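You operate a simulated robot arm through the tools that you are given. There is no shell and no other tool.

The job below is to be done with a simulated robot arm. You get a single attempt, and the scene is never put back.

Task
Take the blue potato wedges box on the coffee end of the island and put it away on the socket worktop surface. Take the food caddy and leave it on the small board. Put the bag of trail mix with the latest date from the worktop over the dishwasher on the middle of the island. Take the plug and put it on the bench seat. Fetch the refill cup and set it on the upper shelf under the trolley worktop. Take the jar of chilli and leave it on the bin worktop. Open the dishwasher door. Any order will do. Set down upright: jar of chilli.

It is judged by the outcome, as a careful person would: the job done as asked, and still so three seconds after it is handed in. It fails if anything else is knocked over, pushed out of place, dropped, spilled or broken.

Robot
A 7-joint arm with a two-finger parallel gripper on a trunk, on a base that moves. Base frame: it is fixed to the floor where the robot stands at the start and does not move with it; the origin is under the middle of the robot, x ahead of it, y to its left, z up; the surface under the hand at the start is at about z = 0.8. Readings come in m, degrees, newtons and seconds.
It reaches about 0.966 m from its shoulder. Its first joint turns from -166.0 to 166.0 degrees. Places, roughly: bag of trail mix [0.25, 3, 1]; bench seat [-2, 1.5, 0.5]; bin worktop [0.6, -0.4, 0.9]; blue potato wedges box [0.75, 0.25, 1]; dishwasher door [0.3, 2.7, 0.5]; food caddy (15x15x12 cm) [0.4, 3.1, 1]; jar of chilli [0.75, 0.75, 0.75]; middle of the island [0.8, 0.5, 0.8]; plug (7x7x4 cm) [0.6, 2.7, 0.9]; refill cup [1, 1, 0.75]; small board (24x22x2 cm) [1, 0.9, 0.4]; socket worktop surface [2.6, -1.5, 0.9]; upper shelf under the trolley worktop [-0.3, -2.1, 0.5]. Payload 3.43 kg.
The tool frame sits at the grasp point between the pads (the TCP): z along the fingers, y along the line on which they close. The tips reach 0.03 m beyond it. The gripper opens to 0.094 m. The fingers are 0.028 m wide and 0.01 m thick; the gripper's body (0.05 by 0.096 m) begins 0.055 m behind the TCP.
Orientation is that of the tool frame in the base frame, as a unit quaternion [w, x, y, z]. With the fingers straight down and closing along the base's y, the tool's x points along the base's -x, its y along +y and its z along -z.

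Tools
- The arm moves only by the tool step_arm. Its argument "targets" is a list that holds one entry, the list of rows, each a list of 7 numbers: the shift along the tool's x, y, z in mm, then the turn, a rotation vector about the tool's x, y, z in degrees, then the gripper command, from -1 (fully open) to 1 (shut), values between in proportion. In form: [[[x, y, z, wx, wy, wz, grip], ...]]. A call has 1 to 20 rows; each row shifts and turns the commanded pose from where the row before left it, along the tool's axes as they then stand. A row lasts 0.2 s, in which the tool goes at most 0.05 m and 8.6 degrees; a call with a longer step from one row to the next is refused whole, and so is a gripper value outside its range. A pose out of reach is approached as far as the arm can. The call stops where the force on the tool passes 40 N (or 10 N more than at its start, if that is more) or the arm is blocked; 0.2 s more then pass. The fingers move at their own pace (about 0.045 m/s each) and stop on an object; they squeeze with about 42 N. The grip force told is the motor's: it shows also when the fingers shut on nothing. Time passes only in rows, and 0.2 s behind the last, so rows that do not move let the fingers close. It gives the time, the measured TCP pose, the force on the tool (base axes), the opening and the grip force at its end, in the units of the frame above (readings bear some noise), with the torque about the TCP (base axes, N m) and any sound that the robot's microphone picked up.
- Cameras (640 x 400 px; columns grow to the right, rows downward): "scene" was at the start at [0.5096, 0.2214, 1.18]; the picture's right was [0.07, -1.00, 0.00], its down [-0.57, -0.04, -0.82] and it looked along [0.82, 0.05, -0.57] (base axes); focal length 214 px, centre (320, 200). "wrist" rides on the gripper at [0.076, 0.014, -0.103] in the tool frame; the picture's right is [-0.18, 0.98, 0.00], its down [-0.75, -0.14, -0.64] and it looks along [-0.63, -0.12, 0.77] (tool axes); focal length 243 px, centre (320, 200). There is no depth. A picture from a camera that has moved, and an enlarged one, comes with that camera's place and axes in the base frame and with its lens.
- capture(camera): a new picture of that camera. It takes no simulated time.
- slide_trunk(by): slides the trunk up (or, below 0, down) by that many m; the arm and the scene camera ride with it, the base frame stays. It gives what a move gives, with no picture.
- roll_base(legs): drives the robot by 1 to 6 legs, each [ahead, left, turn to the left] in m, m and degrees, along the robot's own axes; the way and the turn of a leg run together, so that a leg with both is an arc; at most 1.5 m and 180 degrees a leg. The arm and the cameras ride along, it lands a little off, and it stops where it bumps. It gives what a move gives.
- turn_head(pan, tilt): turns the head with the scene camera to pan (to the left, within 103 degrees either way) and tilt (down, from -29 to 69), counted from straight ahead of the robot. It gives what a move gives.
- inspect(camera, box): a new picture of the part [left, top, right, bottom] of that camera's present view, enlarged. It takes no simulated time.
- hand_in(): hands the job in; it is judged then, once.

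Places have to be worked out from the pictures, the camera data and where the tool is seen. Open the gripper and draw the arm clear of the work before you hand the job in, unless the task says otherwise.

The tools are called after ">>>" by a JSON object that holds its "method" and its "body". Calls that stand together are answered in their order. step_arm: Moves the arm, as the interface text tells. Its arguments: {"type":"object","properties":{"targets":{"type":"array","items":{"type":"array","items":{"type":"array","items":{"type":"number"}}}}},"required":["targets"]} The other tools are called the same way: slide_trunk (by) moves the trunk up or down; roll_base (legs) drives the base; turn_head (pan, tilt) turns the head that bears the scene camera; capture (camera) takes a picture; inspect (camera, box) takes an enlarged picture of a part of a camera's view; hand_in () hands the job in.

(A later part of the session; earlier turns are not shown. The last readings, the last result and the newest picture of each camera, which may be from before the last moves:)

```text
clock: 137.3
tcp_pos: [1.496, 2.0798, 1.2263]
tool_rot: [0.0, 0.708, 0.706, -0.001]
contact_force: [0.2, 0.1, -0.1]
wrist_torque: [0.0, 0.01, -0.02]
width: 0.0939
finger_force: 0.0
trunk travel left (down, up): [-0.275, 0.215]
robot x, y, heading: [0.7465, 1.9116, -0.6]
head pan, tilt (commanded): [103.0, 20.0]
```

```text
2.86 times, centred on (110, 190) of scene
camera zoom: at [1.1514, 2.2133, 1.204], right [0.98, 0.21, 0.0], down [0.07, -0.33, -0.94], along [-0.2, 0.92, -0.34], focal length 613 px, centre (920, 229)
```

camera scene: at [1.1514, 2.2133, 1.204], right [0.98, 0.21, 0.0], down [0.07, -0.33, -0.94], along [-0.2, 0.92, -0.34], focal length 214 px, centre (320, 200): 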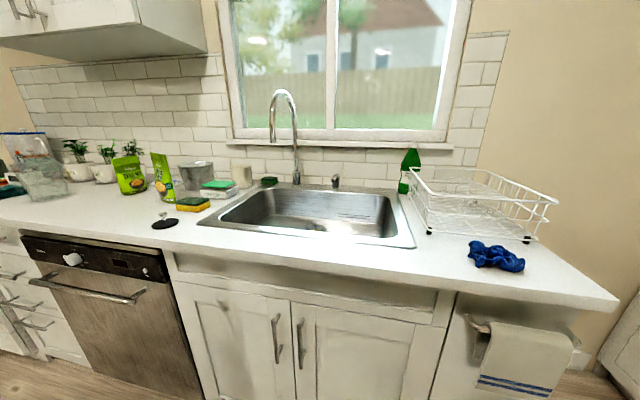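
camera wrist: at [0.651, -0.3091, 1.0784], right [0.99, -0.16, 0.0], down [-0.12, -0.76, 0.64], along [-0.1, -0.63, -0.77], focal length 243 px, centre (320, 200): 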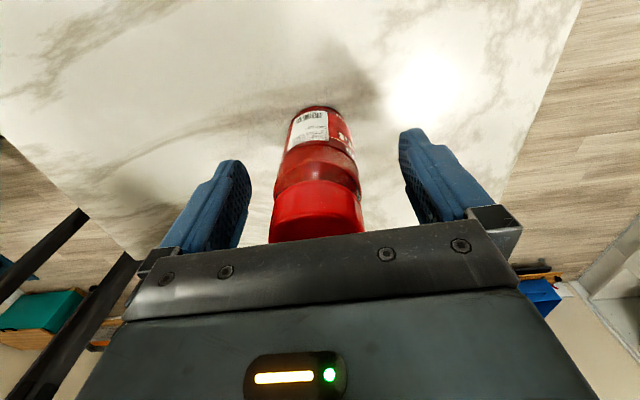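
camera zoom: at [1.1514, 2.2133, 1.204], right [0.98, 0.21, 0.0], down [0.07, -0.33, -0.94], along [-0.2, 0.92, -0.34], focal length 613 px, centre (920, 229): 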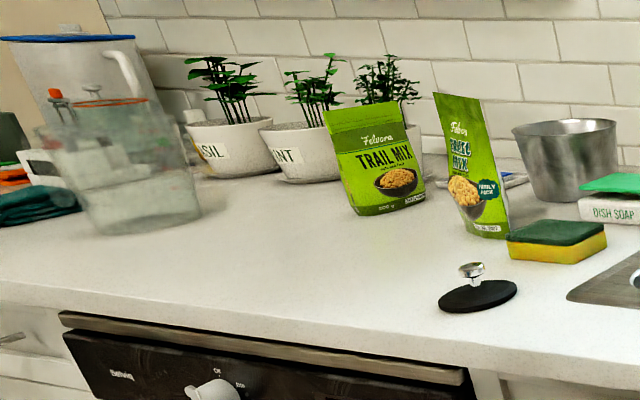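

The two bags are beside each other and I'll read their dates later. Now I turn right 90° to face the island's end and the cinnamon cup.

>>> {"method": "roll_base", "body": {"legs": [[0, 0, -89.3]]}}

>>> {"method": "turn_head", "body": {"pan": 0, "tilt": 40}}

>>> {"method": "capture", "body": {"camera": "scene"}}

>>> {"method": "capture", "body": {"camera": "wrist"}}

```text
clock: 141.5
tcp_pos: [0.9181, 1.1626, 1.2263]
tool_rot: [-0.001, 1.0, 0.001, -0.001]
contact_force: [-0.8, -0.6, -0.7]
wrist_torque: [-0.01, -0.01, -0.04]
width: 0.0942
finger_force: 0.1
trunk travel left (down, up): [-0.275, 0.215]
robot x, y, heading: [0.7437, 1.9157, -90.5]
head pan, tilt (commanded): [103.0, 20.0]
```

```text
clock: 143.3
tcp_pos: [0.9182, 1.1628, 1.2264]
tool_rot: [-0.001, 1.0, 0.002, 0.0]
contact_force: [0.4, 0.7, 0.3]
wrist_torque: [-0.01, 0.03, -0.01]
width: 0.0939
finger_force: 0.1
trunk travel left (down, up): [-0.275, 0.215]
robot x, y, heading: [0.7479, 1.9087, -90.7]
head pan, tilt (commanded): [0.0, 40.0]
```

```text
taken
camera scene: at [0.9569, 1.4038, 1.1726], right [-1.0, 0.01, 0.0], down [0.01, 0.64, -0.77], along [-0.01, -0.77, -0.64], focal length 214 px, centre (320, 200)
```

scene: 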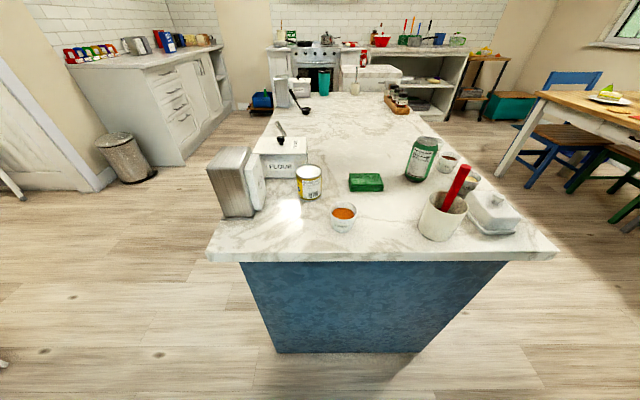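

```text
taken
camera wrist: at [0.9946, 1.1489, 1.3288], right [-0.18, -0.98, 0.0], down [-0.75, 0.14, 0.64], along [-0.63, 0.12, -0.77], focal length 243 px, centre (320, 200)
```

wrist: 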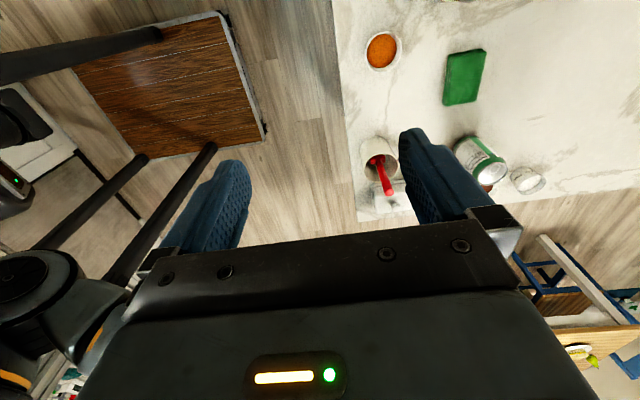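

The cup is about 8 cm in from the island's end edge. I zoom to measure it.

>>> {"method": "inspect", "body": {"camera": "scene", "box": [310, 180, 390, 250]}}

>>> {"method": "inspect", "body": {"camera": "scene", "box": [360, 30, 490, 130]}}

```text
5.71 times, centred on (350, 215) of scene
camera zoom: at [0.9569, 1.4038, 1.1726], right [-1.0, 0.01, 0.0], down [0.01, 0.64, -0.77], along [-0.01, -0.77, -0.64], focal length 1226 px, centre (149, 114)
```

zoom: 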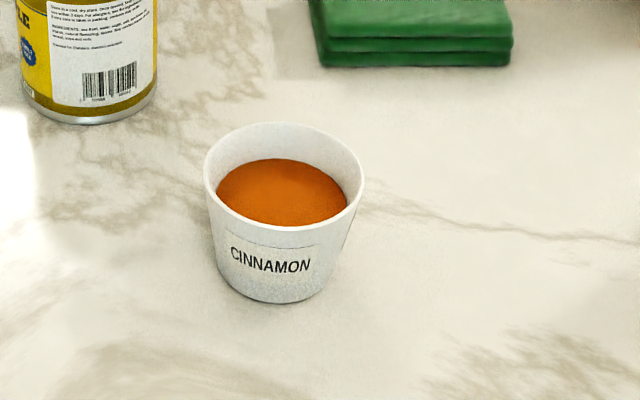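

```text
4.00 times, centred on (425, 80) of scene
camera zoom: at [0.9569, 1.4038, 1.1726], right [-1.0, 0.01, 0.0], down [0.01, 0.64, -0.77], along [-0.01, -0.77, -0.64], focal length 858 px, centre (-100, 680)
```

zoom: 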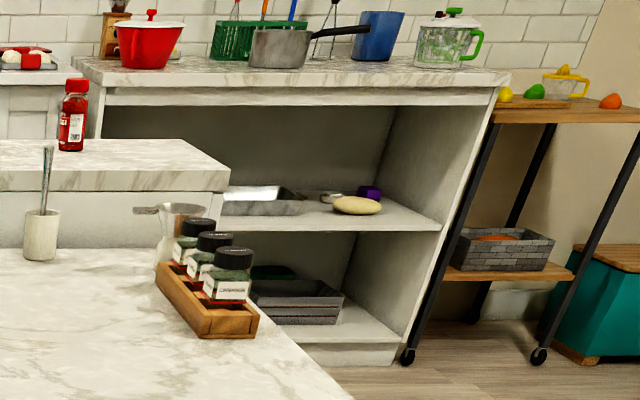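

The cup is 5 cm tall with a 6 cm rim, centred near (0.90, 1.051). To place it later under the trolley worktop I want the hand pitched 45° forward with its camera on top, so I first yaw the tool +90°.

>>> {"method": "step_arm", "body": {"targets": [[[0, 0, 0, 0, 0, 8.2, -1], [0, 0, 0, 0, 0, 8.2, -1], [0, 0, 0, 0, 0, 8.2, -1], [0, 0, 0, 0, 0, 8.2, -1], [0, 0, 0, 0, 0, 8.2, -1], [0, 0, 0, 0, 0, 8.2, -1], [0, 0, 0, 0, 0, 8.2, -1], [0, 0, 0, 0, 0, 8.2, -1], [0, 0, 0, 0, 0, 8.2, -1], [0, 0, 0, 0, 0, 8.2, -1], [0, 0, 0, 0, 0, 8, -1]]]}}

>>> {"method": "capture", "body": {"camera": "wrist"}}

```text
clock: 145.7
tcp_pos: [0.8126, 0.9122, 1.2563]
tool_rot: [0.0, 0.787, -0.617, -0.001]
contact_force: [0.1, -0.8, 0.8]
wrist_torque: [0.01, -0.01, -0.01]
width: 0.0938
finger_force: 0.0
out of reach, approached as far as the arm can: row 2, 3, 4, 5, 6, 7, 8, 9, 10, 11
trunk travel left (down, up): [-0.275, 0.215]
robot x, y, heading: [0.7473, 1.9107, -90.6]
head pan, tilt (commanded): [0.0, 40.0]
```

```text
taken
camera wrist: at [0.8167, 0.8348, 1.3594], right [-1.0, -0.06, 0.0], down [-0.04, 0.76, 0.64], along [-0.04, 0.64, -0.77], focal length 243 px, centre (320, 200)
```

wrist: 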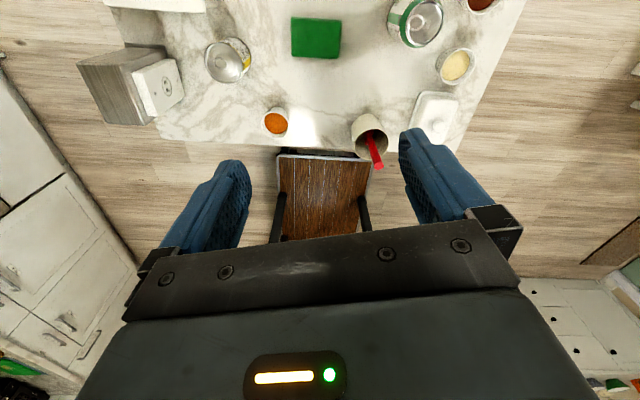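

The wrist joint limits that way (the tool shifted to (0.81, 0.91, 1.256)). I'll turn the other way round: first rotate back −166°, staying high.

>>> {"method": "step_arm", "body": {"targets": [[[0, 0, 0, 0, 0, -8.3, -1], [0, 0, 0, 0, 0, -8.3, -1], [0, 0, 0, 0, 0, -8.3, -1], [0, 0, 0, 0, 0, -8.3, -1], [0, 0, 0, 0, 0, -8.3, -1], [0, 0, 0, 0, 0, -8.3, -1], [0, 0, 0, 0, 0, -8.3, -1], [0, 0, 0, 0, 0, -8.3, -1], [0, 0, 0, 0, 0, -8.3, -1], [0, 0, 0, 0, 0, -8.3, -1], [0, 0, 0, 0, 0, -8.3, -1], [0, 0, 0, 0, 0, -8.3, -1], [0, 0, 0, 0, 0, -8.3, -1], [0, 0, 0, 0, 0, -8.3, -1], [0, 0, 0, 0, 0, -8.3, -1], [0, 0, 0, 0, 0, -8.3, -1], [0, 0, 0, 0, 0, -8.3, -1], [0, 0, 0, 0, 0, -8.3, -1], [0, 0, 0, 0, 0, -8.3, -1], [0, 0, 0, 0, 0, -8.3, -1]]]}}

```text
clock: 149.9
tcp_pos: [0.8121, 0.9114, 1.2555]
tool_rot: [-0.001, 0.707, 0.708, 0.001]
contact_force: [-0.3, -0.5, 0.2]
wrist_torque: [-0.01, -0.01, 0.03]
width: 0.094
finger_force: 0.1
trunk travel left (down, up): [-0.275, 0.215]
robot x, y, heading: [0.7467, 1.9123, -90.6]
head pan, tilt (commanded): [0.0, 40.0]
```

Back at the starting yaw. Now I draw the hand back over the floor and continue turning −90° the other way.

>>> {"method": "step_arm", "body": {"targets": [[[45, 10, 0, 0, 0, 0, -1], [45, 10, 0, 0, 0, 0, -1], [45, 10, 0, 0, 0, 0, -1], [45, 10, 0, 0, 0, 0, -1], [0, 0, 0, 0, 0, -8.2, -1], [0, 0, 0, 0, 0, -8.2, -1], [0, 0, 0, 0, 0, -8.2, -1], [0, 0, 0, 0, 0, -8.2, -1], [0, 0, 0, 0, 0, -8.2, -1], [0, 0, 0, 0, 0, -8.2, -1], [0, 0, 0, 0, 0, -8.2, -1], [0, 0, 0, 0, 0, -8.2, -1], [0, 0, 0, 0, 0, -8.2, -1], [0, 0, 0, 0, 0, -8.2, -1], [0, 0, 0, 0, 0, -8, -1]]]}}

```text
clock: 153.1
tcp_pos: [0.8185, 0.915, 1.2611]
tool_rot: [0.0, 0.001, 1.0, 0.002]
contact_force: [0.2, 0.2, -0.6]
wrist_torque: [-0.01, -0.05, -0.02]
width: 0.0942
finger_force: 0.0
out of reach, approached as far as the arm can: row 1, 2, 3, 4
trunk travel left (down, up): [-0.275, 0.215]
robot x, y, heading: [0.7475, 1.9106, -90.6]
head pan, tilt (commanded): [0.0, 40.0]
```

The yaw is now −90° from the robot's starting yaw, but pulling back was refused earlier. I test a small pull back now.

>>> {"method": "step_arm", "body": {"targets": [[[0, 30, 0, 0, 0, 0, -1], [0, 30, 0, 0, 0, 0, -1], [0, 0, 0, 0, 0, 0, -1]]]}}

>>> {"method": "turn_head", "body": {"pan": -50, "tilt": 10}}

>>> {"method": "capture", "body": {"camera": "scene"}}

>>> {"method": "capture", "body": {"camera": "wrist"}}

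```text
clock: 153.9
tcp_pos: [0.8198, 0.9148, 1.2608]
tool_rot: [0.0, 0.0, 1.0, 0.002]
contact_force: [0.6, -0.1, 0.2]
wrist_torque: [-0.03, 0.01, -0.03]
width: 0.0942
finger_force: 0.0
out of reach, approached as far as the arm can: row 1, 2
trunk travel left (down, up): [-0.275, 0.215]
robot x, y, heading: [0.7492, 1.9088, -90.4]
head pan, tilt (commanded): [0.0, 40.0]
```

```text
clock: 155.1
tcp_pos: [0.8197, 0.9141, 1.2615]
tool_rot: [0.0, 0.001, 1.0, 0.002]
contact_force: [0.7, -0.3, 0.4]
wrist_torque: [0.01, 0.03, 0.03]
width: 0.0942
finger_force: 0.0
trunk travel left (down, up): [-0.275, 0.215]
robot x, y, heading: [0.7434, 1.91, -90.4]
head pan, tilt (commanded): [-50.0, 10.0]
```

```text
taken
camera scene: at [0.8859, 1.4296, 1.2202], right [-0.64, 0.77, 0.0], down [0.13, 0.11, -0.98], along [-0.76, -0.63, -0.17], focal length 214 px, centre (320, 200)
```

scene: 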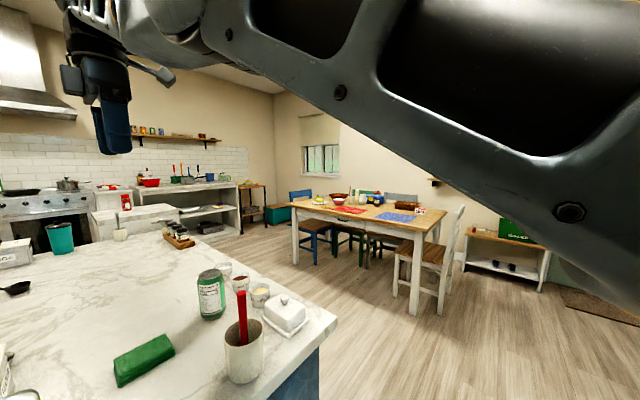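

```text
taken
camera wrist: at [0.7427, 0.9293, 1.3638], right [0.19, 0.98, 0.0], down [0.75, -0.15, 0.64], along [0.63, -0.12, -0.77], focal length 243 px, centre (320, 200)
```

wrist: 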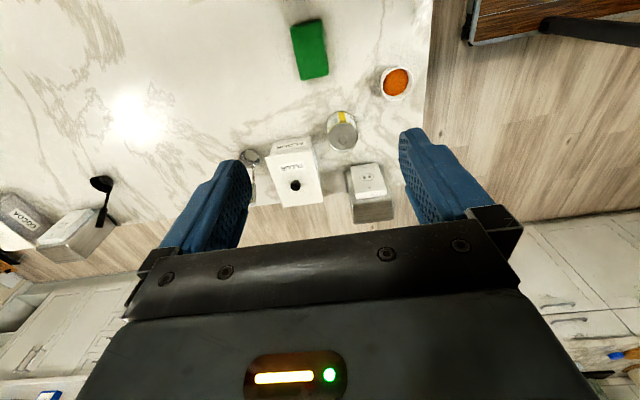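

The arm posture has wandered. I probe which motions are free: down 60 mm, then a pull back.

>>> {"method": "step_arm", "body": {"targets": [[[0, 0, 40, 0, 0, 0, -1], [0, 0, 40, 0, 0, 0, -1], [0, 25, 0, 0, 0, 0, -1], [0, 25, 0, 0, 0, 0, -1], [0, 0, 0, 0, 0, 0, -1]]]}}

```text
clock: 156.3
tcp_pos: [0.8243, 0.893, 1.2024]
tool_rot: [0.0, 0.0, 1.0, 0.003]
contact_force: [-0.1, 0.3, -0.1]
wrist_torque: [-0.01, 0.0, -0.03]
width: 0.0942
finger_force: 0.1
out of reach, approached as far as the arm can: row 1, 2, 3, 4
trunk travel left (down, up): [-0.275, 0.215]
robot x, y, heading: [0.7485, 1.9095, -90.4]
head pan, tilt (commanded): [-50.0, 10.0]
```

The arm slides along a constraint, likely the elbow swung out when the wrist hit its limit. I continue the yaw −90° toward the desired orientation, which may unwind it.

>>> {"method": "step_arm", "body": {"targets": [[[0, 0, 0, 0, 0, -8.2, -1], [0, 0, 0, 0, 0, -8.2, -1], [0, 0, 0, 0, 0, -8.2, -1], [0, 0, 0, 0, 0, -8.2, -1], [0, 0, 0, 0, 0, -8.2, -1], [0, 0, 0, 0, 0, -8.2, -1], [0, 0, 0, 0, 0, -8.2, -1], [0, 0, 0, 0, 0, -8.2, -1], [0, 0, 0, 0, 0, -8.2, -1], [0, 0, 0, 0, 0, -8.2, -1], [0, 0, 0, 0, 0, -8, -1]]]}}

>>> {"method": "capture", "body": {"camera": "wrist"}}

>>> {"method": "capture", "body": {"camera": "scene"}}

```text
clock: 158.7
tcp_pos: [0.8261, 0.8915, 1.2036]
tool_rot: [0.001, -0.693, 0.721, 0.0]
contact_force: [0.5, -0.8, 0.3]
wrist_torque: [-0.02, -0.03, -0.01]
width: 0.0939
finger_force: 0.1
trunk travel left (down, up): [-0.275, 0.215]
robot x, y, heading: [0.746, 1.9144, -90.6]
head pan, tilt (commanded): [-50.0, 10.0]
```

```text
taken
camera wrist: at [0.8074, 0.8168, 1.3052], right [-0.97, 0.22, 0.0], down [0.17, 0.75, 0.64], along [0.14, 0.63, -0.77], focal length 243 px, centre (320, 200)
```

wrist: 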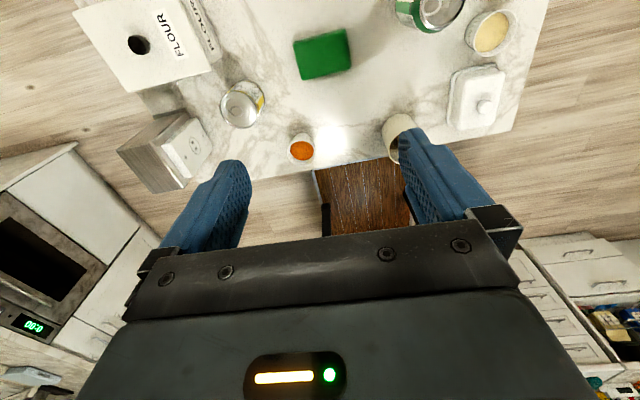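

```text
taken
camera scene: at [0.8857, 1.4296, 1.2202], right [-0.64, 0.77, 0.0], down [0.13, 0.11, -0.98], along [-0.76, -0.63, -0.17], focal length 214 px, centre (320, 200)
```

scene: 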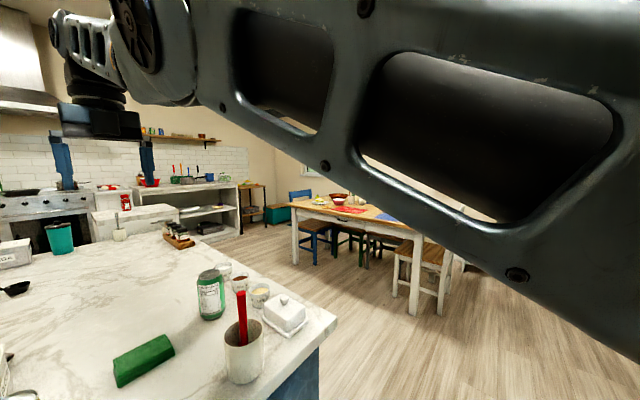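

The flipped yaw (camera on the far side) is reached. Now I try pulling the hand back toward me.

>>> {"method": "step_arm", "body": {"targets": [[[-40, 0, 0, 0, 0, 0, -1], [-40, 0, 0, 0, 0, 0, -1], [-40, 0, 0, 0, 0, 0, -1], [-40, 0, 0, 0, 0, 0, -1], [0, 0, 0, 0, 0, 0, -1]]]}}

>>> {"method": "capture", "body": {"camera": "scene"}}

```text
clock: 159.9
tcp_pos: [0.8315, 0.8996, 1.219]
tool_rot: [0.001, -0.706, 0.708, 0.002]
contact_force: [-0.3, -0.9, -0.6]
wrist_torque: [0.01, 0.03, 0.04]
width: 0.0939
finger_force: 0.0
out of reach, approached as far as the arm can: row 1, 2, 3, 4
trunk travel left (down, up): [-0.275, 0.215]
robot x, y, heading: [0.7455, 1.9112, -90.5]
head pan, tilt (commanded): [-50.0, 10.0]
```

```text
taken
camera scene: at [0.8858, 1.4297, 1.2202], right [-0.64, 0.77, 0.0], down [0.13, 0.11, -0.98], along [-0.76, -0.63, -0.17], focal length 214 px, centre (320, 200)
```

scene: 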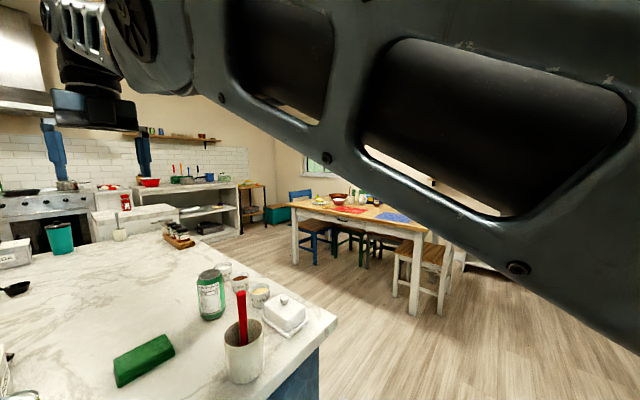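

Pulling back only slides along an arc, as if the elbow were locked straight. I look up at the arm to see its posture.

>>> {"method": "turn_head", "body": {"pan": -95, "tilt": 0}}

>>> {"method": "capture", "body": {"camera": "scene"}}

>>> {"method": "turn_head", "body": {"pan": -45, "tilt": -25}}

>>> {"method": "capture", "body": {"camera": "scene"}}

>>> {"method": "turn_head", "body": {"pan": -15, "tilt": 0}}

>>> {"method": "capture", "body": {"camera": "scene"}}

```text
clock: 161.0
tcp_pos: [0.8296, 0.899, 1.2188]
tool_rot: [0.001, -0.707, 0.707, 0.001]
contact_force: [-0.6, 0.5, 0.9]
wrist_torque: [0.01, 0.03, -0.01]
width: 0.094
finger_force: 0.1
trunk travel left (down, up): [-0.275, 0.215]
robot x, y, heading: [0.746, 1.9069, -90.4]
head pan, tilt (commanded): [-95.0, 0.0]
```

```text
taken
camera scene: at [0.868, 1.4974, 1.2362], right [0.09, 1.0, 0.0], down [0.0, 0.0, -1.0], along [-1.0, 0.09, 0.0], focal length 214 px, centre (320, 200)
```

scene: 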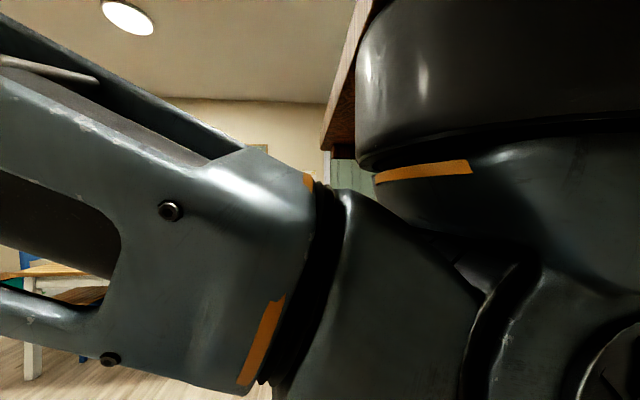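

```text
clock: 162.2
tcp_pos: [0.8307, 0.8993, 1.2193]
tool_rot: [0.001, -0.706, 0.708, 0.002]
contact_force: [-0.5, 0.0, 0.0]
wrist_torque: [0.02, 0.03, 0.02]
width: 0.0943
finger_force: 0.0
trunk travel left (down, up): [-0.275, 0.215]
robot x, y, heading: [0.7513, 1.9115, -90.5]
head pan, tilt (commanded): [-45.0, -25.0]
```

```text
taken
camera scene: at [0.9069, 1.4391, 1.2719], right [-0.7, 0.71, 0.0], down [-0.3, -0.3, -0.91], along [-0.65, -0.64, 0.42], focal length 214 px, centre (320, 200)
```

scene: 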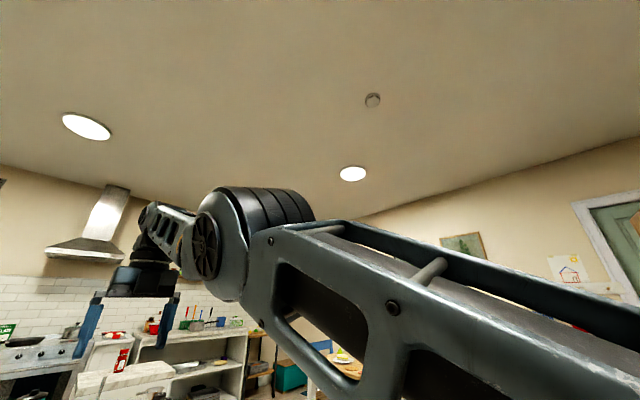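

```text
clock: 163.2
tcp_pos: [0.8298, 0.8996, 1.2187]
tool_rot: [0.001, -0.706, 0.708, 0.001]
contact_force: [0.6, -0.1, 0.1]
wrist_torque: [0.01, 0.01, -0.02]
width: 0.0941
finger_force: 0.1
trunk travel left (down, up): [-0.275, 0.215]
robot x, y, heading: [0.7452, 1.9101, -90.6]
head pan, tilt (commanded): [-15.0, 0.0]
```

```text
taken
camera scene: at [0.9335, 1.4021, 1.2363], right [-0.96, 0.27, 0.0], down [0.0, 0.0, -1.0], along [-0.27, -0.96, 0.0], focal length 214 px, centre (320, 200)
```

scene: 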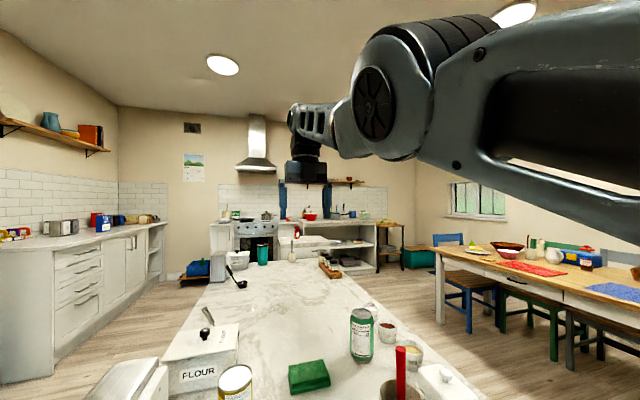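

The elbow is nearly straight, probably trapped just past full extension. I extend outward and upward slightly first, then sweep down to bend the elbow the right way.

>>> {"method": "step_arm", "body": {"targets": [[[18, 0, -10, 0, 0, 0, -1], [18, 0, -10, 0, 0, 0, -1], [18, 0, -10, 0, 0, 0, -1], [0, 0, 0, 0, 0, 0, -1]]]}}

>>> {"method": "step_arm", "body": {"targets": [[[0, 0, 30, 0, 0, 0, -1], [0, 0, 30, 0, 0, 0, -1], [0, 0, 30, 0, 0, 0, -1], [0, 0, 0, 0, 0, 0, -1]]]}}

```text
clock: 164.2
tcp_pos: [0.8291, 0.9001, 1.224]
tool_rot: [0.001, -0.706, 0.708, 0.001]
contact_force: [-0.6, 0.5, 0.4]
wrist_torque: [0.01, -0.01, 0.02]
width: 0.0941
finger_force: 0.0
out of reach, approached as far as the arm can: row 1, 2, 3
trunk travel left (down, up): [-0.275, 0.215]
robot x, y, heading: [0.745, 1.9136, -90.6]
head pan, tilt (commanded): [-15.0, 0.0]
```

```text
clock: 165.2
tcp_pos: [0.8304, 0.8759, 1.1396]
tool_rot: [0.002, -0.707, 0.707, 0.002]
contact_force: [0.3, -1.0, 0.1]
wrist_torque: [-0.03, -0.01, -0.01]
width: 0.0939
finger_force: 0.1
out of reach, approached as far as the arm can: row 1, 2, 3
trunk travel left (down, up): [-0.275, 0.215]
robot x, y, heading: [0.7442, 1.9119, -90.4]
head pan, tilt (commanded): [-15.0, 0.0]
```

Both in and out are blocked, so a wrist joint seems to be at its limit. I test pitching the tool forward in small steps.

>>> {"method": "step_arm", "body": {"targets": [[[0, 0, 0, 0, 8, 0, -1], [0, 0, 0, 0, 8, 0, -1], [0, 0, 0, 0, 8, 0, -1], [0, 0, 0, 0, 0, 0, -1]]]}}

```text
clock: 166.2
tcp_pos: [0.8387, 0.7958, 1.1704]
tool_rot: [-0.146, -0.691, 0.693, -0.145]
contact_force: [-0.9, 1.0, -0.1]
wrist_torque: [-0.02, -0.01, -0.02]
width: 0.0938
finger_force: 0.0
out of reach, approached as far as the arm can: row 1, 2, 3
trunk travel left (down, up): [-0.275, 0.215]
robot x, y, heading: [0.7492, 1.9123, -90.4]
head pan, tilt (commanded): [-15.0, 0.0]
```

The tool pitched but the wrist centre stayed locked. I try moving up and back, in case the elbow now folds upward.

>>> {"method": "step_arm", "body": {"targets": [[[-4, 0, -40, 0, 0, 0, -1], [-4, 0, -40, 0, 0, 0, -1], [-4, 0, -40, 0, 0, 0, -1], [-4, 0, -40, 0, 0, 0, -1], [0, 0, 0, 0, 0, 0, -1]]]}}

>>> {"method": "turn_head", "body": {"pan": -30, "tilt": -20}}

>>> {"method": "capture", "body": {"camera": "scene"}}

```text
clock: 167.4
tcp_pos: [0.8426, 0.8549, 1.3186]
tool_rot: [-0.146, -0.691, 0.693, -0.145]
contact_force: [-0.6, -0.1, 0.1]
wrist_torque: [-0.01, 0.01, 0.0]
width: 0.0943
finger_force: 0.1
out of reach, approached as far as the arm can: row 1, 2, 3
trunk travel left (down, up): [-0.275, 0.215]
robot x, y, heading: [0.7521, 1.9146, -90.4]
head pan, tilt (commanded): [-15.0, 0.0]
```

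```text
clock: 168.2
tcp_pos: [0.8429, 0.8537, 1.319]
tool_rot: [-0.146, -0.691, 0.693, -0.146]
contact_force: [0.6, -0.5, -0.3]
wrist_torque: [0.03, 0.01, 0.01]
width: 0.0942
finger_force: 0.0
trunk travel left (down, up): [-0.275, 0.215]
robot x, y, heading: [0.7472, 1.9129, -90.3]
head pan, tilt (commanded): [-30.0, -20.0]
```

```text
taken
camera scene: at [0.919, 1.4233, 1.2655], right [-0.86, 0.51, 0.0], down [-0.17, -0.29, -0.94], along [-0.48, -0.81, 0.34], focal length 214 px, centre (320, 200)
```

scene: 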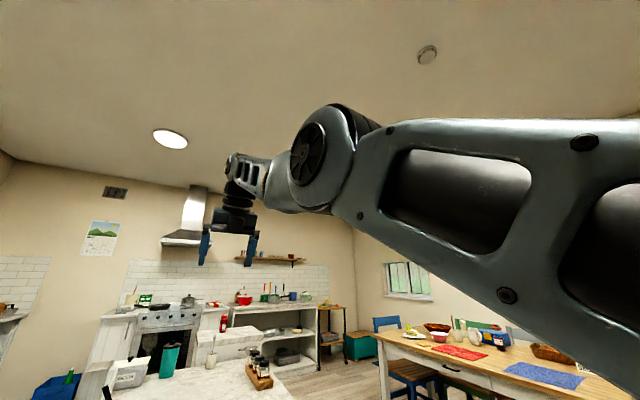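

The last row was reached, so the elbow may be freed. I pull straight back 120 mm to test.

>>> {"method": "step_arm", "body": {"targets": [[[-27, 0, -12, 0, 0, 0, -1], [-27, 0, -12, 0, 0, 0, -1], [-27, 0, -12, 0, 0, 0, -1], [-27, 0, -12, 0, 0, 0, -1], [0, 0, 0, 0, 0, 0, -1]]]}}

>>> {"method": "capture", "body": {"camera": "scene"}}

```text
clock: 169.4
tcp_pos: [0.8418, 0.8787, 1.3632]
tool_rot: [-0.145, -0.692, 0.692, -0.145]
contact_force: [0.0, 0.4, -0.1]
wrist_torque: [0.0, 0.01, -0.02]
width: 0.0939
finger_force: 0.2
out of reach, approached as far as the arm can: row 1, 2, 3, 4
trunk travel left (down, up): [-0.275, 0.215]
robot x, y, heading: [0.7475, 1.914, -90.5]
head pan, tilt (commanded): [-30.0, -20.0]
```

```text
taken
camera scene: at [0.919, 1.4233, 1.2655], right [-0.86, 0.51, 0.0], down [-0.17, -0.29, -0.94], along [-0.48, -0.81, 0.34], focal length 214 px, centre (320, 200)
```

scene: 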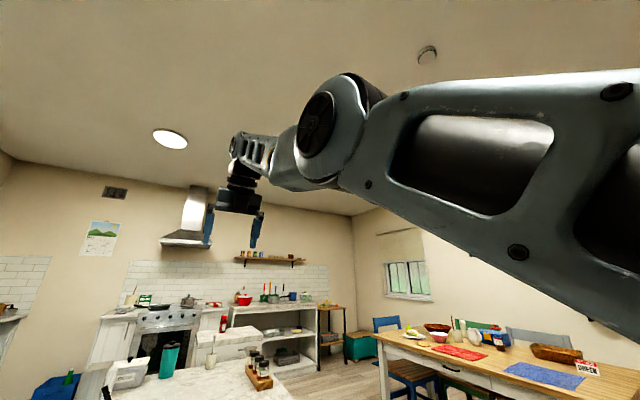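

Still sliding. I try very small pull-back steps, in case joint speed near full extension is the limit.

>>> {"method": "step_arm", "body": {"targets": [[[-3, 0, -1, 0, 0, 0, -1], [-3, 0, -1, 0, 0, 0, -1], [-3, 0, -1, 0, 0, 0, -1], [-3, 0, -1, 0, 0, 0, -1], [-3, 0, -1, 0, 0, 0, -1], [-3, 0, -1, 0, 0, 0, -1], [-3, 0, -1, 0, 0, 0, -1], [-3, 0, -1, 0, 0, 0, -1], [0, 0, 0, 0, 0, 0, -1]]]}}

```text
clock: 171.4
tcp_pos: [0.8431, 0.8796, 1.3643]
tool_rot: [-0.146, -0.691, 0.693, -0.146]
contact_force: [0.3, -0.2, 0.0]
wrist_torque: [-0.03, 0.01, -0.01]
width: 0.0941
finger_force: 0.0
out of reach, approached as far as the arm can: row 1, 3, 4, 6, 7, 8
trunk travel left (down, up): [-0.275, 0.215]
robot x, y, heading: [0.7468, 1.9114, -90.6]
head pan, tilt (commanded): [-30.0, -20.0]
```

No movement. I probe a sideways motion to see how the arm responds.

>>> {"method": "step_arm", "body": {"targets": [[[0, 40, 0, 0, 0, 0, -1], [0, 40, 0, 0, 0, 0, -1], [0, 40, 0, 0, 0, 0, -1], [0, 40, 0, 0, 0, 0, -1], [0, 40, 0, 0, 0, 0, -1], [0, 0, 0, 0, 0, 0, -1]]]}}

```text
clock: 172.8
tcp_pos: [0.6695, 0.879, 1.3665]
tool_rot: [-0.147, -0.691, 0.692, -0.147]
contact_force: [0.3, 0.1, 0.2]
wrist_torque: [0.01, -0.01, 0.03]
width: 0.0944
finger_force: 0.0
out of reach, approached as far as the arm can: row 1, 2
trunk travel left (down, up): [-0.275, 0.215]
robot x, y, heading: [0.7453, 1.9143, -90.4]
head pan, tilt (commanded): [-30.0, -20.0]
```

That went through and followed a straight chord, so it is now slightly inside full extension. I try pulling back again.

>>> {"method": "step_arm", "body": {"targets": [[[-18, 0, -8, 0, 0, 0, -1], [-18, 0, -8, 0, 0, 0, -1], [-27, 0, -12, 0, 0, 0, -1], [-27, 0, -12, 0, 0, 0, -1], [0, 0, 0, 0, 0, 0, -1]]]}}

```text
clock: 174.0
tcp_pos: [0.6714, 0.9784, 1.3684]
tool_rot: [-0.146, -0.69, 0.694, -0.145]
contact_force: [0.3, 0.2, 0.3]
wrist_torque: [0.02, -0.03, 0.01]
width: 0.094
finger_force: 0.1
trunk travel left (down, up): [-0.275, 0.215]
robot x, y, heading: [0.7475, 1.9141, -90.6]
head pan, tilt (commanded): [-30.0, -20.0]
```

Freed: the hand moved back 100 mm. I continue pulling back and down a little to a comfortable pose.

>>> {"method": "step_arm", "body": {"targets": [[[-36, 0, -16, 0, 0, 0, -1], [-36, 0, -16, 0, 0, 0, -1], [-36, 0, -16, 0, 0, 0, -1], [0, 0, 0, 0, 0, 0, -1]]]}}

>>> {"method": "turn_head", "body": {"pan": 0, "tilt": 20}}

>>> {"method": "capture", "body": {"camera": "scene"}}

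>>> {"method": "capture", "body": {"camera": "wrist"}}

```text
clock: 175.0
tcp_pos: [0.6729, 1.0936, 1.3674]
tool_rot: [-0.146, -0.691, 0.693, -0.146]
contact_force: [-0.9, 0.0, -0.3]
wrist_torque: [0.0, 0.01, -0.05]
width: 0.0938
finger_force: 0.1
trunk travel left (down, up): [-0.275, 0.215]
robot x, y, heading: [0.7476, 1.9086, -90.4]
head pan, tilt (commanded): [-30.0, -20.0]
```

```text
clock: 176.1
tcp_pos: [0.6727, 1.0931, 1.3687]
tool_rot: [-0.146, -0.691, 0.693, -0.146]
contact_force: [0.4, 0.7, 0.3]
wrist_torque: [0.02, 0.01, -0.01]
width: 0.094
finger_force: 0.0
trunk travel left (down, up): [-0.275, 0.215]
robot x, y, heading: [0.7451, 1.9129, -90.5]
head pan, tilt (commanded): [0.0, 20.0]
```

```text
taken
camera scene: at [0.9567, 1.3957, 1.204], right [-1.0, 0.01, 0.0], down [0.0, 0.34, -0.94], along [-0.01, -0.94, -0.34], focal length 214 px, centre (320, 200)
```

scene: 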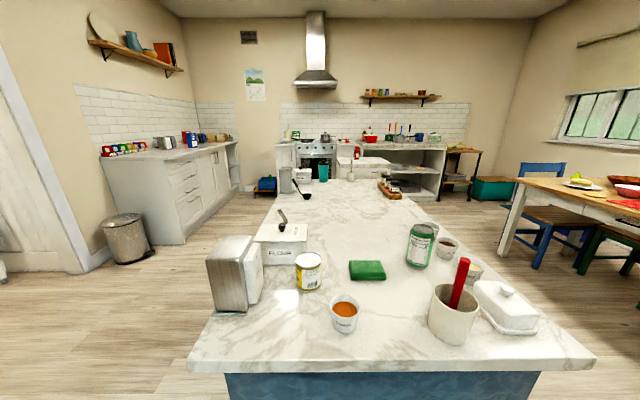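

```text
taken
camera wrist: at [0.6578, 1.0656, 1.4929], right [-0.98, 0.17, -0.07], down [0.14, 0.95, 0.28], along [0.12, 0.27, -0.96], focal length 243 px, centre (320, 200)
```

wrist: 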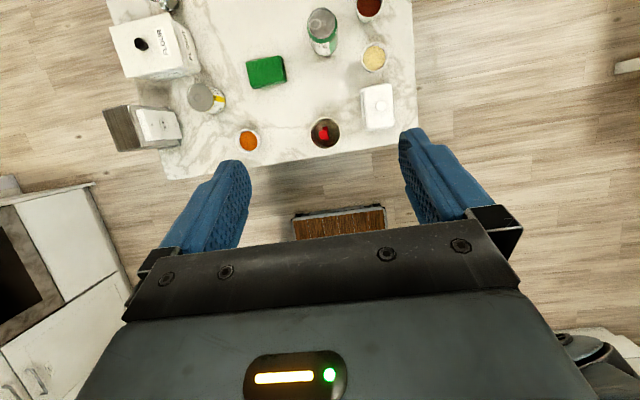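

All items on the island are undisturbed. Now I pitch the hand to 45° forward, shift the base 0.13 m left to line up with the cup and lower the trunk.

>>> {"method": "step_arm", "body": {"targets": [[[0, 0, 0, 0, 7, 0, -1], [0, 0, 0, 0, 7, 0, -1], [0, 0, 0, 0, 7, 0, -1], [0, 0, 0, 0, 0, 0, -1]]]}}

>>> {"method": "roll_base", "body": {"legs": [[0, 0.13, 0.5]]}}

>>> {"method": "slide_trunk", "body": {"by": -0.2}}

```text
clock: 177.1
tcp_pos: [0.6729, 1.0947, 1.3683]
tool_rot: [-0.27, -0.652, 0.655, -0.269]
contact_force: [-0.5, 0.0, -0.1]
wrist_torque: [0.0, 0.01, 0.0]
width: 0.0937
finger_force: 0.1
trunk travel left (down, up): [-0.275, 0.215]
robot x, y, heading: [0.7493, 1.9142, -90.6]
head pan, tilt (commanded): [0.0, 20.0]
```

```text
clock: 178.3
tcp_pos: [0.8094, 1.094, 1.3682]
tool_rot: [0.268, 0.656, -0.651, 0.27]
contact_force: [-0.4, 0.2, -0.1]
wrist_torque: [0.01, -0.01, 0.0]
width: 0.0938
finger_force: 0.0
trunk travel left (down, up): [-0.275, 0.215]
robot x, y, heading: [0.8709, 1.9113, -89.9]
head pan, tilt (commanded): [0.0, 20.0]
```

```text
clock: 180.5
tcp_pos: [0.8105, 1.0933, 1.1675]
tool_rot: [0.269, 0.656, -0.651, 0.27]
contact_force: [-0.2, 0.1, 0.1]
wrist_torque: [0.01, 0.02, 0.02]
width: 0.0941
finger_force: 0.1
trunk travel left (down, up): [-0.075, 0.415]
robot x, y, heading: [0.8744, 1.9129, -89.9]
head pan, tilt (commanded): [0.0, 20.0]
```

The hand is pitched 45°. I move above the cup: right shift 90 mm, then down and slightly forward to z≈0.95.

>>> {"method": "step_arm", "body": {"targets": [[[0, -45, 0, 0, 0, 0, -1], [0, -44, 0, 0, 0, 0, -1], [-25, 0, 37, 0, 0, 0, -1], [-25, 0, 37, 0, 0, 0, -1], [-25, 0, 37, 0, 0, 0, -1], [-25, 0, 37, 0, 0, 0, -1], [-25, 0, 37, 0, 0, 0, -1], [0, 0, 0, 0, 0, 0, -1]]]}}

>>> {"method": "capture", "body": {"camera": "wrist"}}

>>> {"method": "turn_head", "body": {"pan": 0, "tilt": 30}}

>>> {"method": "capture", "body": {"camera": "scene"}}

```text
clock: 182.3
tcp_pos: [0.8993, 1.0525, 0.9501]
tool_rot: [0.269, 0.656, -0.651, 0.271]
contact_force: [-0.4, 0.1, 0.6]
wrist_torque: [0.02, 0.03, 0.0]
width: 0.0941
finger_force: 0.0
trunk travel left (down, up): [-0.075, 0.415]
robot x, y, heading: [0.873, 1.9148, -89.9]
head pan, tilt (commanded): [0.0, 20.0]
```

```text
taken
camera wrist: at [0.8851, 1.071, 1.0762], right [-0.98, 0.12, -0.13], down [0.13, 0.99, -0.08], along [0.12, -0.09, -0.99], focal length 243 px, centre (320, 200)
```

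wrist: 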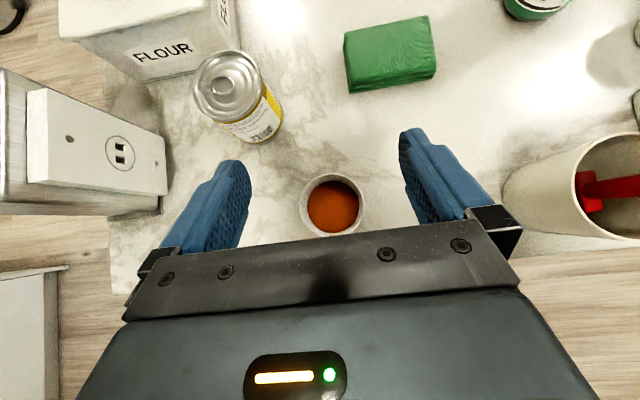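

```text
clock: 183.0
tcp_pos: [0.8998, 1.0531, 0.9493]
tool_rot: [0.267, 0.657, -0.651, 0.271]
contact_force: [-0.3, 0.2, -0.6]
wrist_torque: [0.0, -0.01, -0.01]
width: 0.0941
finger_force: 0.0
trunk travel left (down, up): [-0.075, 0.415]
robot x, y, heading: [0.8772, 1.9143, -89.7]
head pan, tilt (commanded): [0.0, 30.0]
```

```text
taken
camera scene: at [1.0906, 1.4005, 0.988], right [-1.0, 0.0, 0.0], down [0.0, 0.5, -0.87], along [0.0, -0.87, -0.5], focal length 214 px, centre (320, 200)
```

scene: 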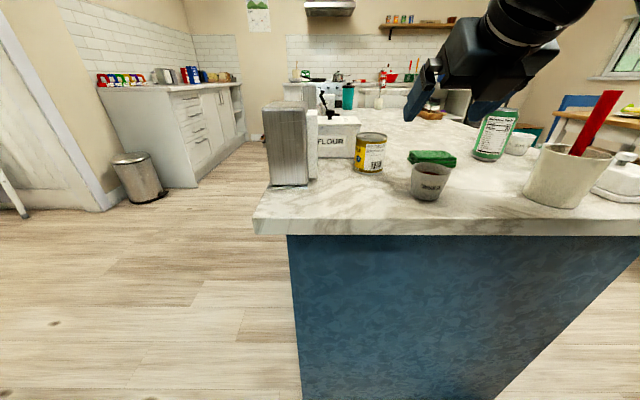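

The cup is centred at about (0.903, 1.056), between the fingers. I descend 110 mm around it.

>>> {"method": "step_arm", "body": {"targets": [[[-20, -3, 20, 0, 0, 0, -1], [-22, 0, 22, 0, 0, 0, -1], [-18, 0, 18, 0, 0, 0, -1], [-10, 0, 10, 0, 0, 0, -1], [-7, 0, 7, 0, 0, 0, -1], [0, 0, 0, 0, 0, 0, -1]]]}}

>>> {"method": "capture", "body": {"camera": "wrist"}}

>>> {"method": "inspect", "body": {"camera": "scene", "box": [350, 120, 510, 240]}}

```text
clock: 184.4
tcp_pos: [0.9007, 1.0537, 0.8402]
tool_rot: [0.268, 0.657, -0.65, 0.271]
contact_force: [-0.5, 0.1, 0.5]
wrist_torque: [0.02, -0.01, 0.03]
width: 0.094
finger_force: 0.0
trunk travel left (down, up): [-0.075, 0.415]
robot x, y, heading: [0.8734, 1.9118, -89.7]
head pan, tilt (commanded): [0.0, 30.0]
```

```text
taken
camera wrist: at [0.8866, 1.072, 0.9667], right [-0.98, 0.12, -0.13], down [0.13, 0.99, -0.08], along [0.12, -0.09, -0.99], focal length 243 px, centre (320, 200)
```

wrist: 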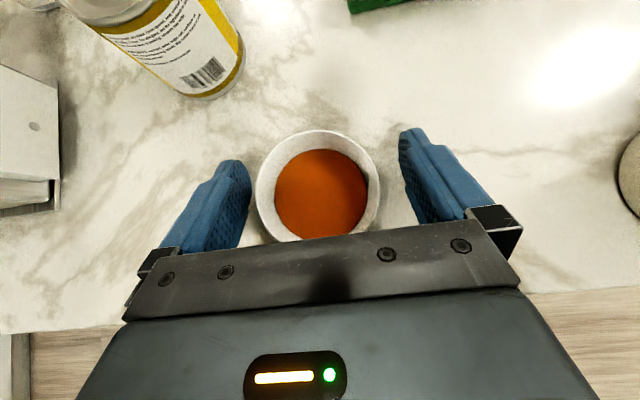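

```text
3.33 times, centred on (430, 180) of scene
camera zoom: at [1.0906, 1.4005, 0.9879], right [-1.0, 0.0, 0.0], down [0.0, 0.5, -0.87], along [0.0, -0.87, -0.5], focal length 715 px, centre (-47, 267)
```

zoom: 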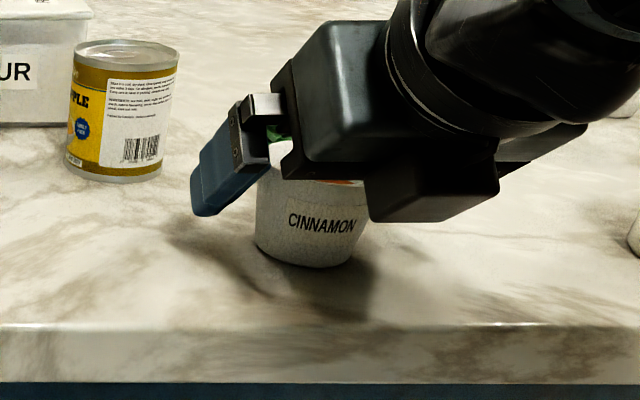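

The cup is centred between the pads. I close the fingers gently.

>>> {"method": "step_arm", "body": {"targets": [[[0, 0, 0, 0, 0, 0, -0.4], [0, 0, 0, 0, 0, 0, 0.1], [0, 0, 0, 0, 0, 0, 0.6], [0, 0, 0, 0, 0, 0, 1], [0, 0, 0, 0, 0, 0, 1], [0, 0, 0, 0, 0, 0, 1]]]}}

>>> {"method": "capture", "body": {"camera": "wrist"}}

>>> {"method": "inspect", "body": {"camera": "scene", "box": [350, 120, 510, 240]}}

```text
clock: 185.8
tcp_pos: [0.9012, 1.0546, 0.8403]
tool_rot: [0.269, 0.656, -0.651, 0.271]
contact_force: [0.1, -1.1, 0.4]
wrist_torque: [-0.04, -0.01, 0.01]
width: 0.0623
finger_force: 42.3
trunk travel left (down, up): [-0.075, 0.415]
robot x, y, heading: [0.8784, 1.9105, -89.9]
head pan, tilt (commanded): [0.0, 30.0]
```

```text
taken
camera wrist: at [0.8866, 1.0719, 0.9669], right [-0.98, 0.12, -0.13], down [0.13, 0.99, -0.08], along [0.12, -0.09, -0.99], focal length 243 px, centre (320, 200)
```

wrist: 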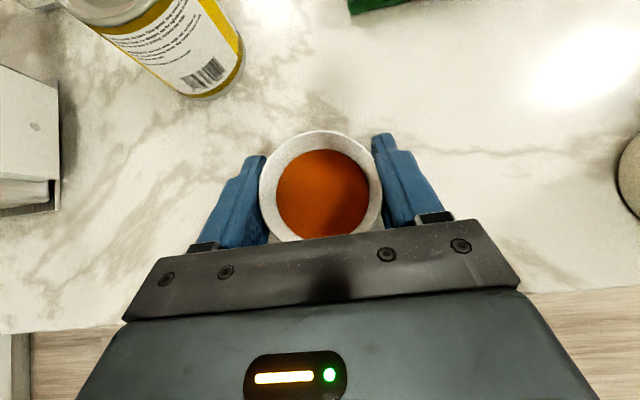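

```text
3.33 times, centred on (430, 180) of scene
camera zoom: at [1.0906, 1.4005, 0.9879], right [-1.0, 0.0, 0.0], down [0.0, 0.5, -0.87], along [0.0, -0.87, -0.5], focal length 715 px, centre (-47, 267)
```

zoom: 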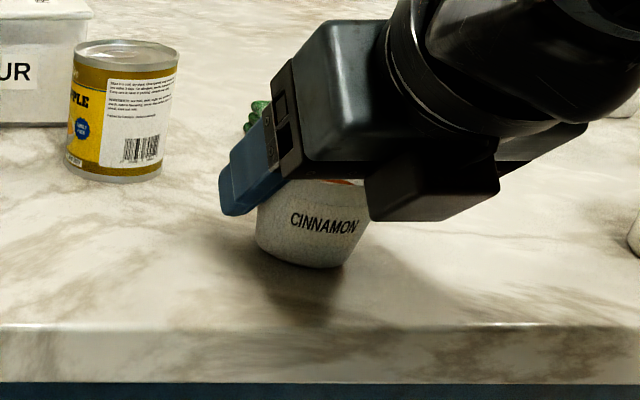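

Cup gripped at its rim (62 mm). I lift it gently, then raise the trunk for travel.

>>> {"method": "step_arm", "body": {"targets": [[[7, 0, -7, 0, 0, 0, 1], [10, 0, -10, 0, 0, 0, 1], [15, 0, -15, 0, 0, 0, 1], [20, 0, -20, 0, 0, 0, 1], [20, 0, -20, 0, 0, 0, 1], [0, 0, 0, 0, 0, 0, 1]]]}}

>>> {"method": "slide_trunk", "body": {"by": 0.3}}

>>> {"method": "capture", "body": {"camera": "wrist"}}

>>> {"method": "capture", "body": {"camera": "scene"}}

```text
clock: 187.2
tcp_pos: [0.9015, 1.0517, 0.9426]
tool_rot: [0.269, 0.656, -0.651, 0.271]
contact_force: [-0.2, -0.5, -0.8]
wrist_torque: [0.0, -0.05, 0.01]
width: 0.0605
finger_force: 42.0
trunk travel left (down, up): [-0.075, 0.415]
robot x, y, heading: [0.8754, 1.9097, -90.0]
head pan, tilt (commanded): [0.0, 30.0]
```

```text
clock: 190.2
tcp_pos: [0.9021, 1.0518, 1.2437]
tool_rot: [0.268, 0.657, -0.651, 0.271]
contact_force: [0.4, 0.0, -0.7]
wrist_torque: [-0.03, 0.02, 0.0]
width: 0.0607
finger_force: 42.2
trunk travel left (down, up): [-0.375, 0.115]
robot x, y, heading: [0.8742, 1.9099, -89.8]
head pan, tilt (commanded): [0.0, 30.0]
```

```text
taken
camera wrist: at [0.8875, 1.0704, 1.3692], right [-0.98, 0.12, -0.13], down [0.13, 0.99, -0.08], along [0.12, -0.09, -0.99], focal length 243 px, centre (320, 200)
```

wrist: 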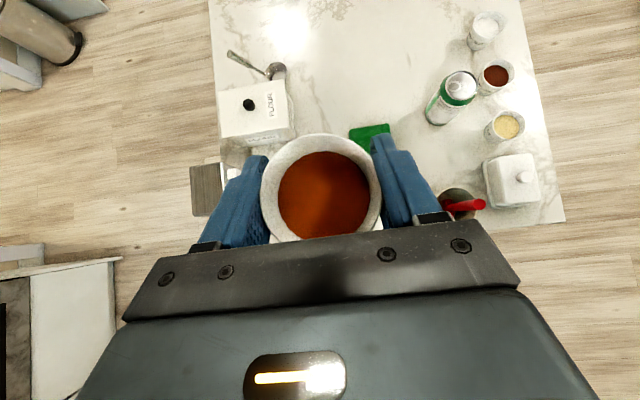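

```text
taken
camera scene: at [1.0906, 1.4005, 1.2878], right [-1.0, 0.0, 0.0], down [0.0, 0.5, -0.87], along [0.0, -0.87, -0.5], focal length 214 px, centre (320, 200)
```

scene: 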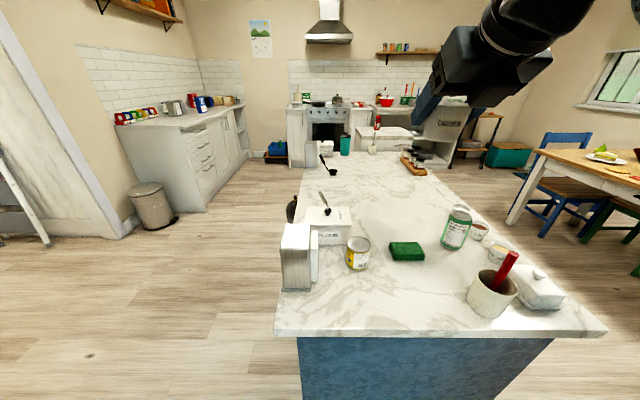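

The cup is held level and nothing else moved. I roll right to the near-side aisle, then forward along it toward the trolley unit.

>>> {"method": "roll_base", "body": {"legs": [[0, -1.0, 0], [1.4, 0, 0]]}}

>>> {"method": "capture", "body": {"camera": "wrist"}}

>>> {"method": "capture", "body": {"camera": "scene"}}

```text
clock: 202.0
tcp_pos: [-0.1434, -0.3315, 1.2436]
tool_rot: [-0.271, -0.651, 0.657, -0.268]
contact_force: [1.1, -0.7, -0.4]
wrist_torque: [0.01, 0.01, 0.01]
width: 0.0608
finger_force: 42.0
trunk travel left (down, up): [-0.375, 0.115]
robot x, y, heading: [-0.1559, 0.5275, -90.6]
head pan, tilt (commanded): [0.0, 30.0]
```

```text
taken
camera wrist: at [-0.1582, -0.3122, 1.3692], right [-0.98, 0.14, -0.13], down [0.15, 0.99, -0.08], along [0.12, -0.09, -0.99], focal length 243 px, centre (320, 200)
```

wrist: 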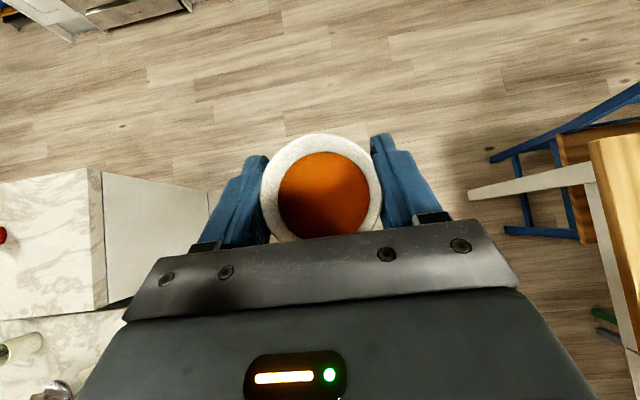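

```text
taken
camera scene: at [0.0507, 0.0142, 1.2879], right [-1.0, 0.01, 0.0], down [0.01, 0.5, -0.87], along [-0.01, -0.87, -0.5], focal length 214 px, centre (320, 200)
```

scene: 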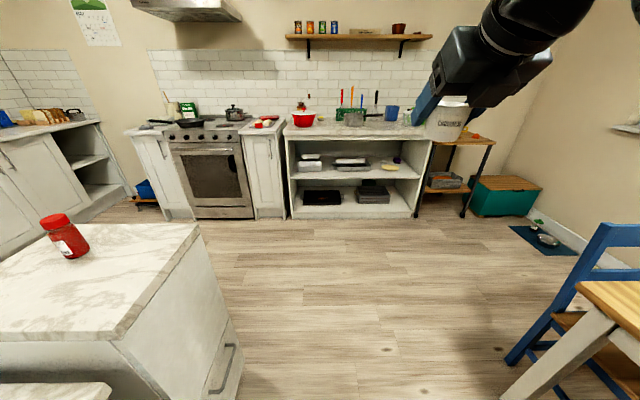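

The trolley unit is straight ahead. I zoom in on its upper shelf to find a free spot.

>>> {"method": "inspect", "body": {"camera": "scene", "box": [280, 110, 440, 220]}}

```text
3.64 times, centred on (360, 165) of scene
camera zoom: at [0.0507, 0.0142, 1.2879], right [-1.0, 0.01, 0.0], down [0.01, 0.5, -0.87], along [-0.01, -0.87, -0.5], focal length 780 px, centre (174, 327)
```

zoom: 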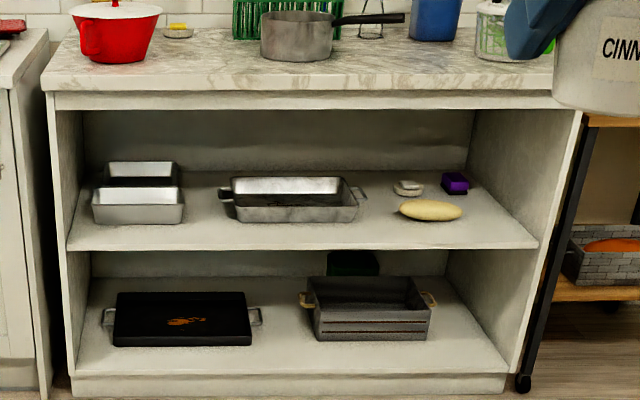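

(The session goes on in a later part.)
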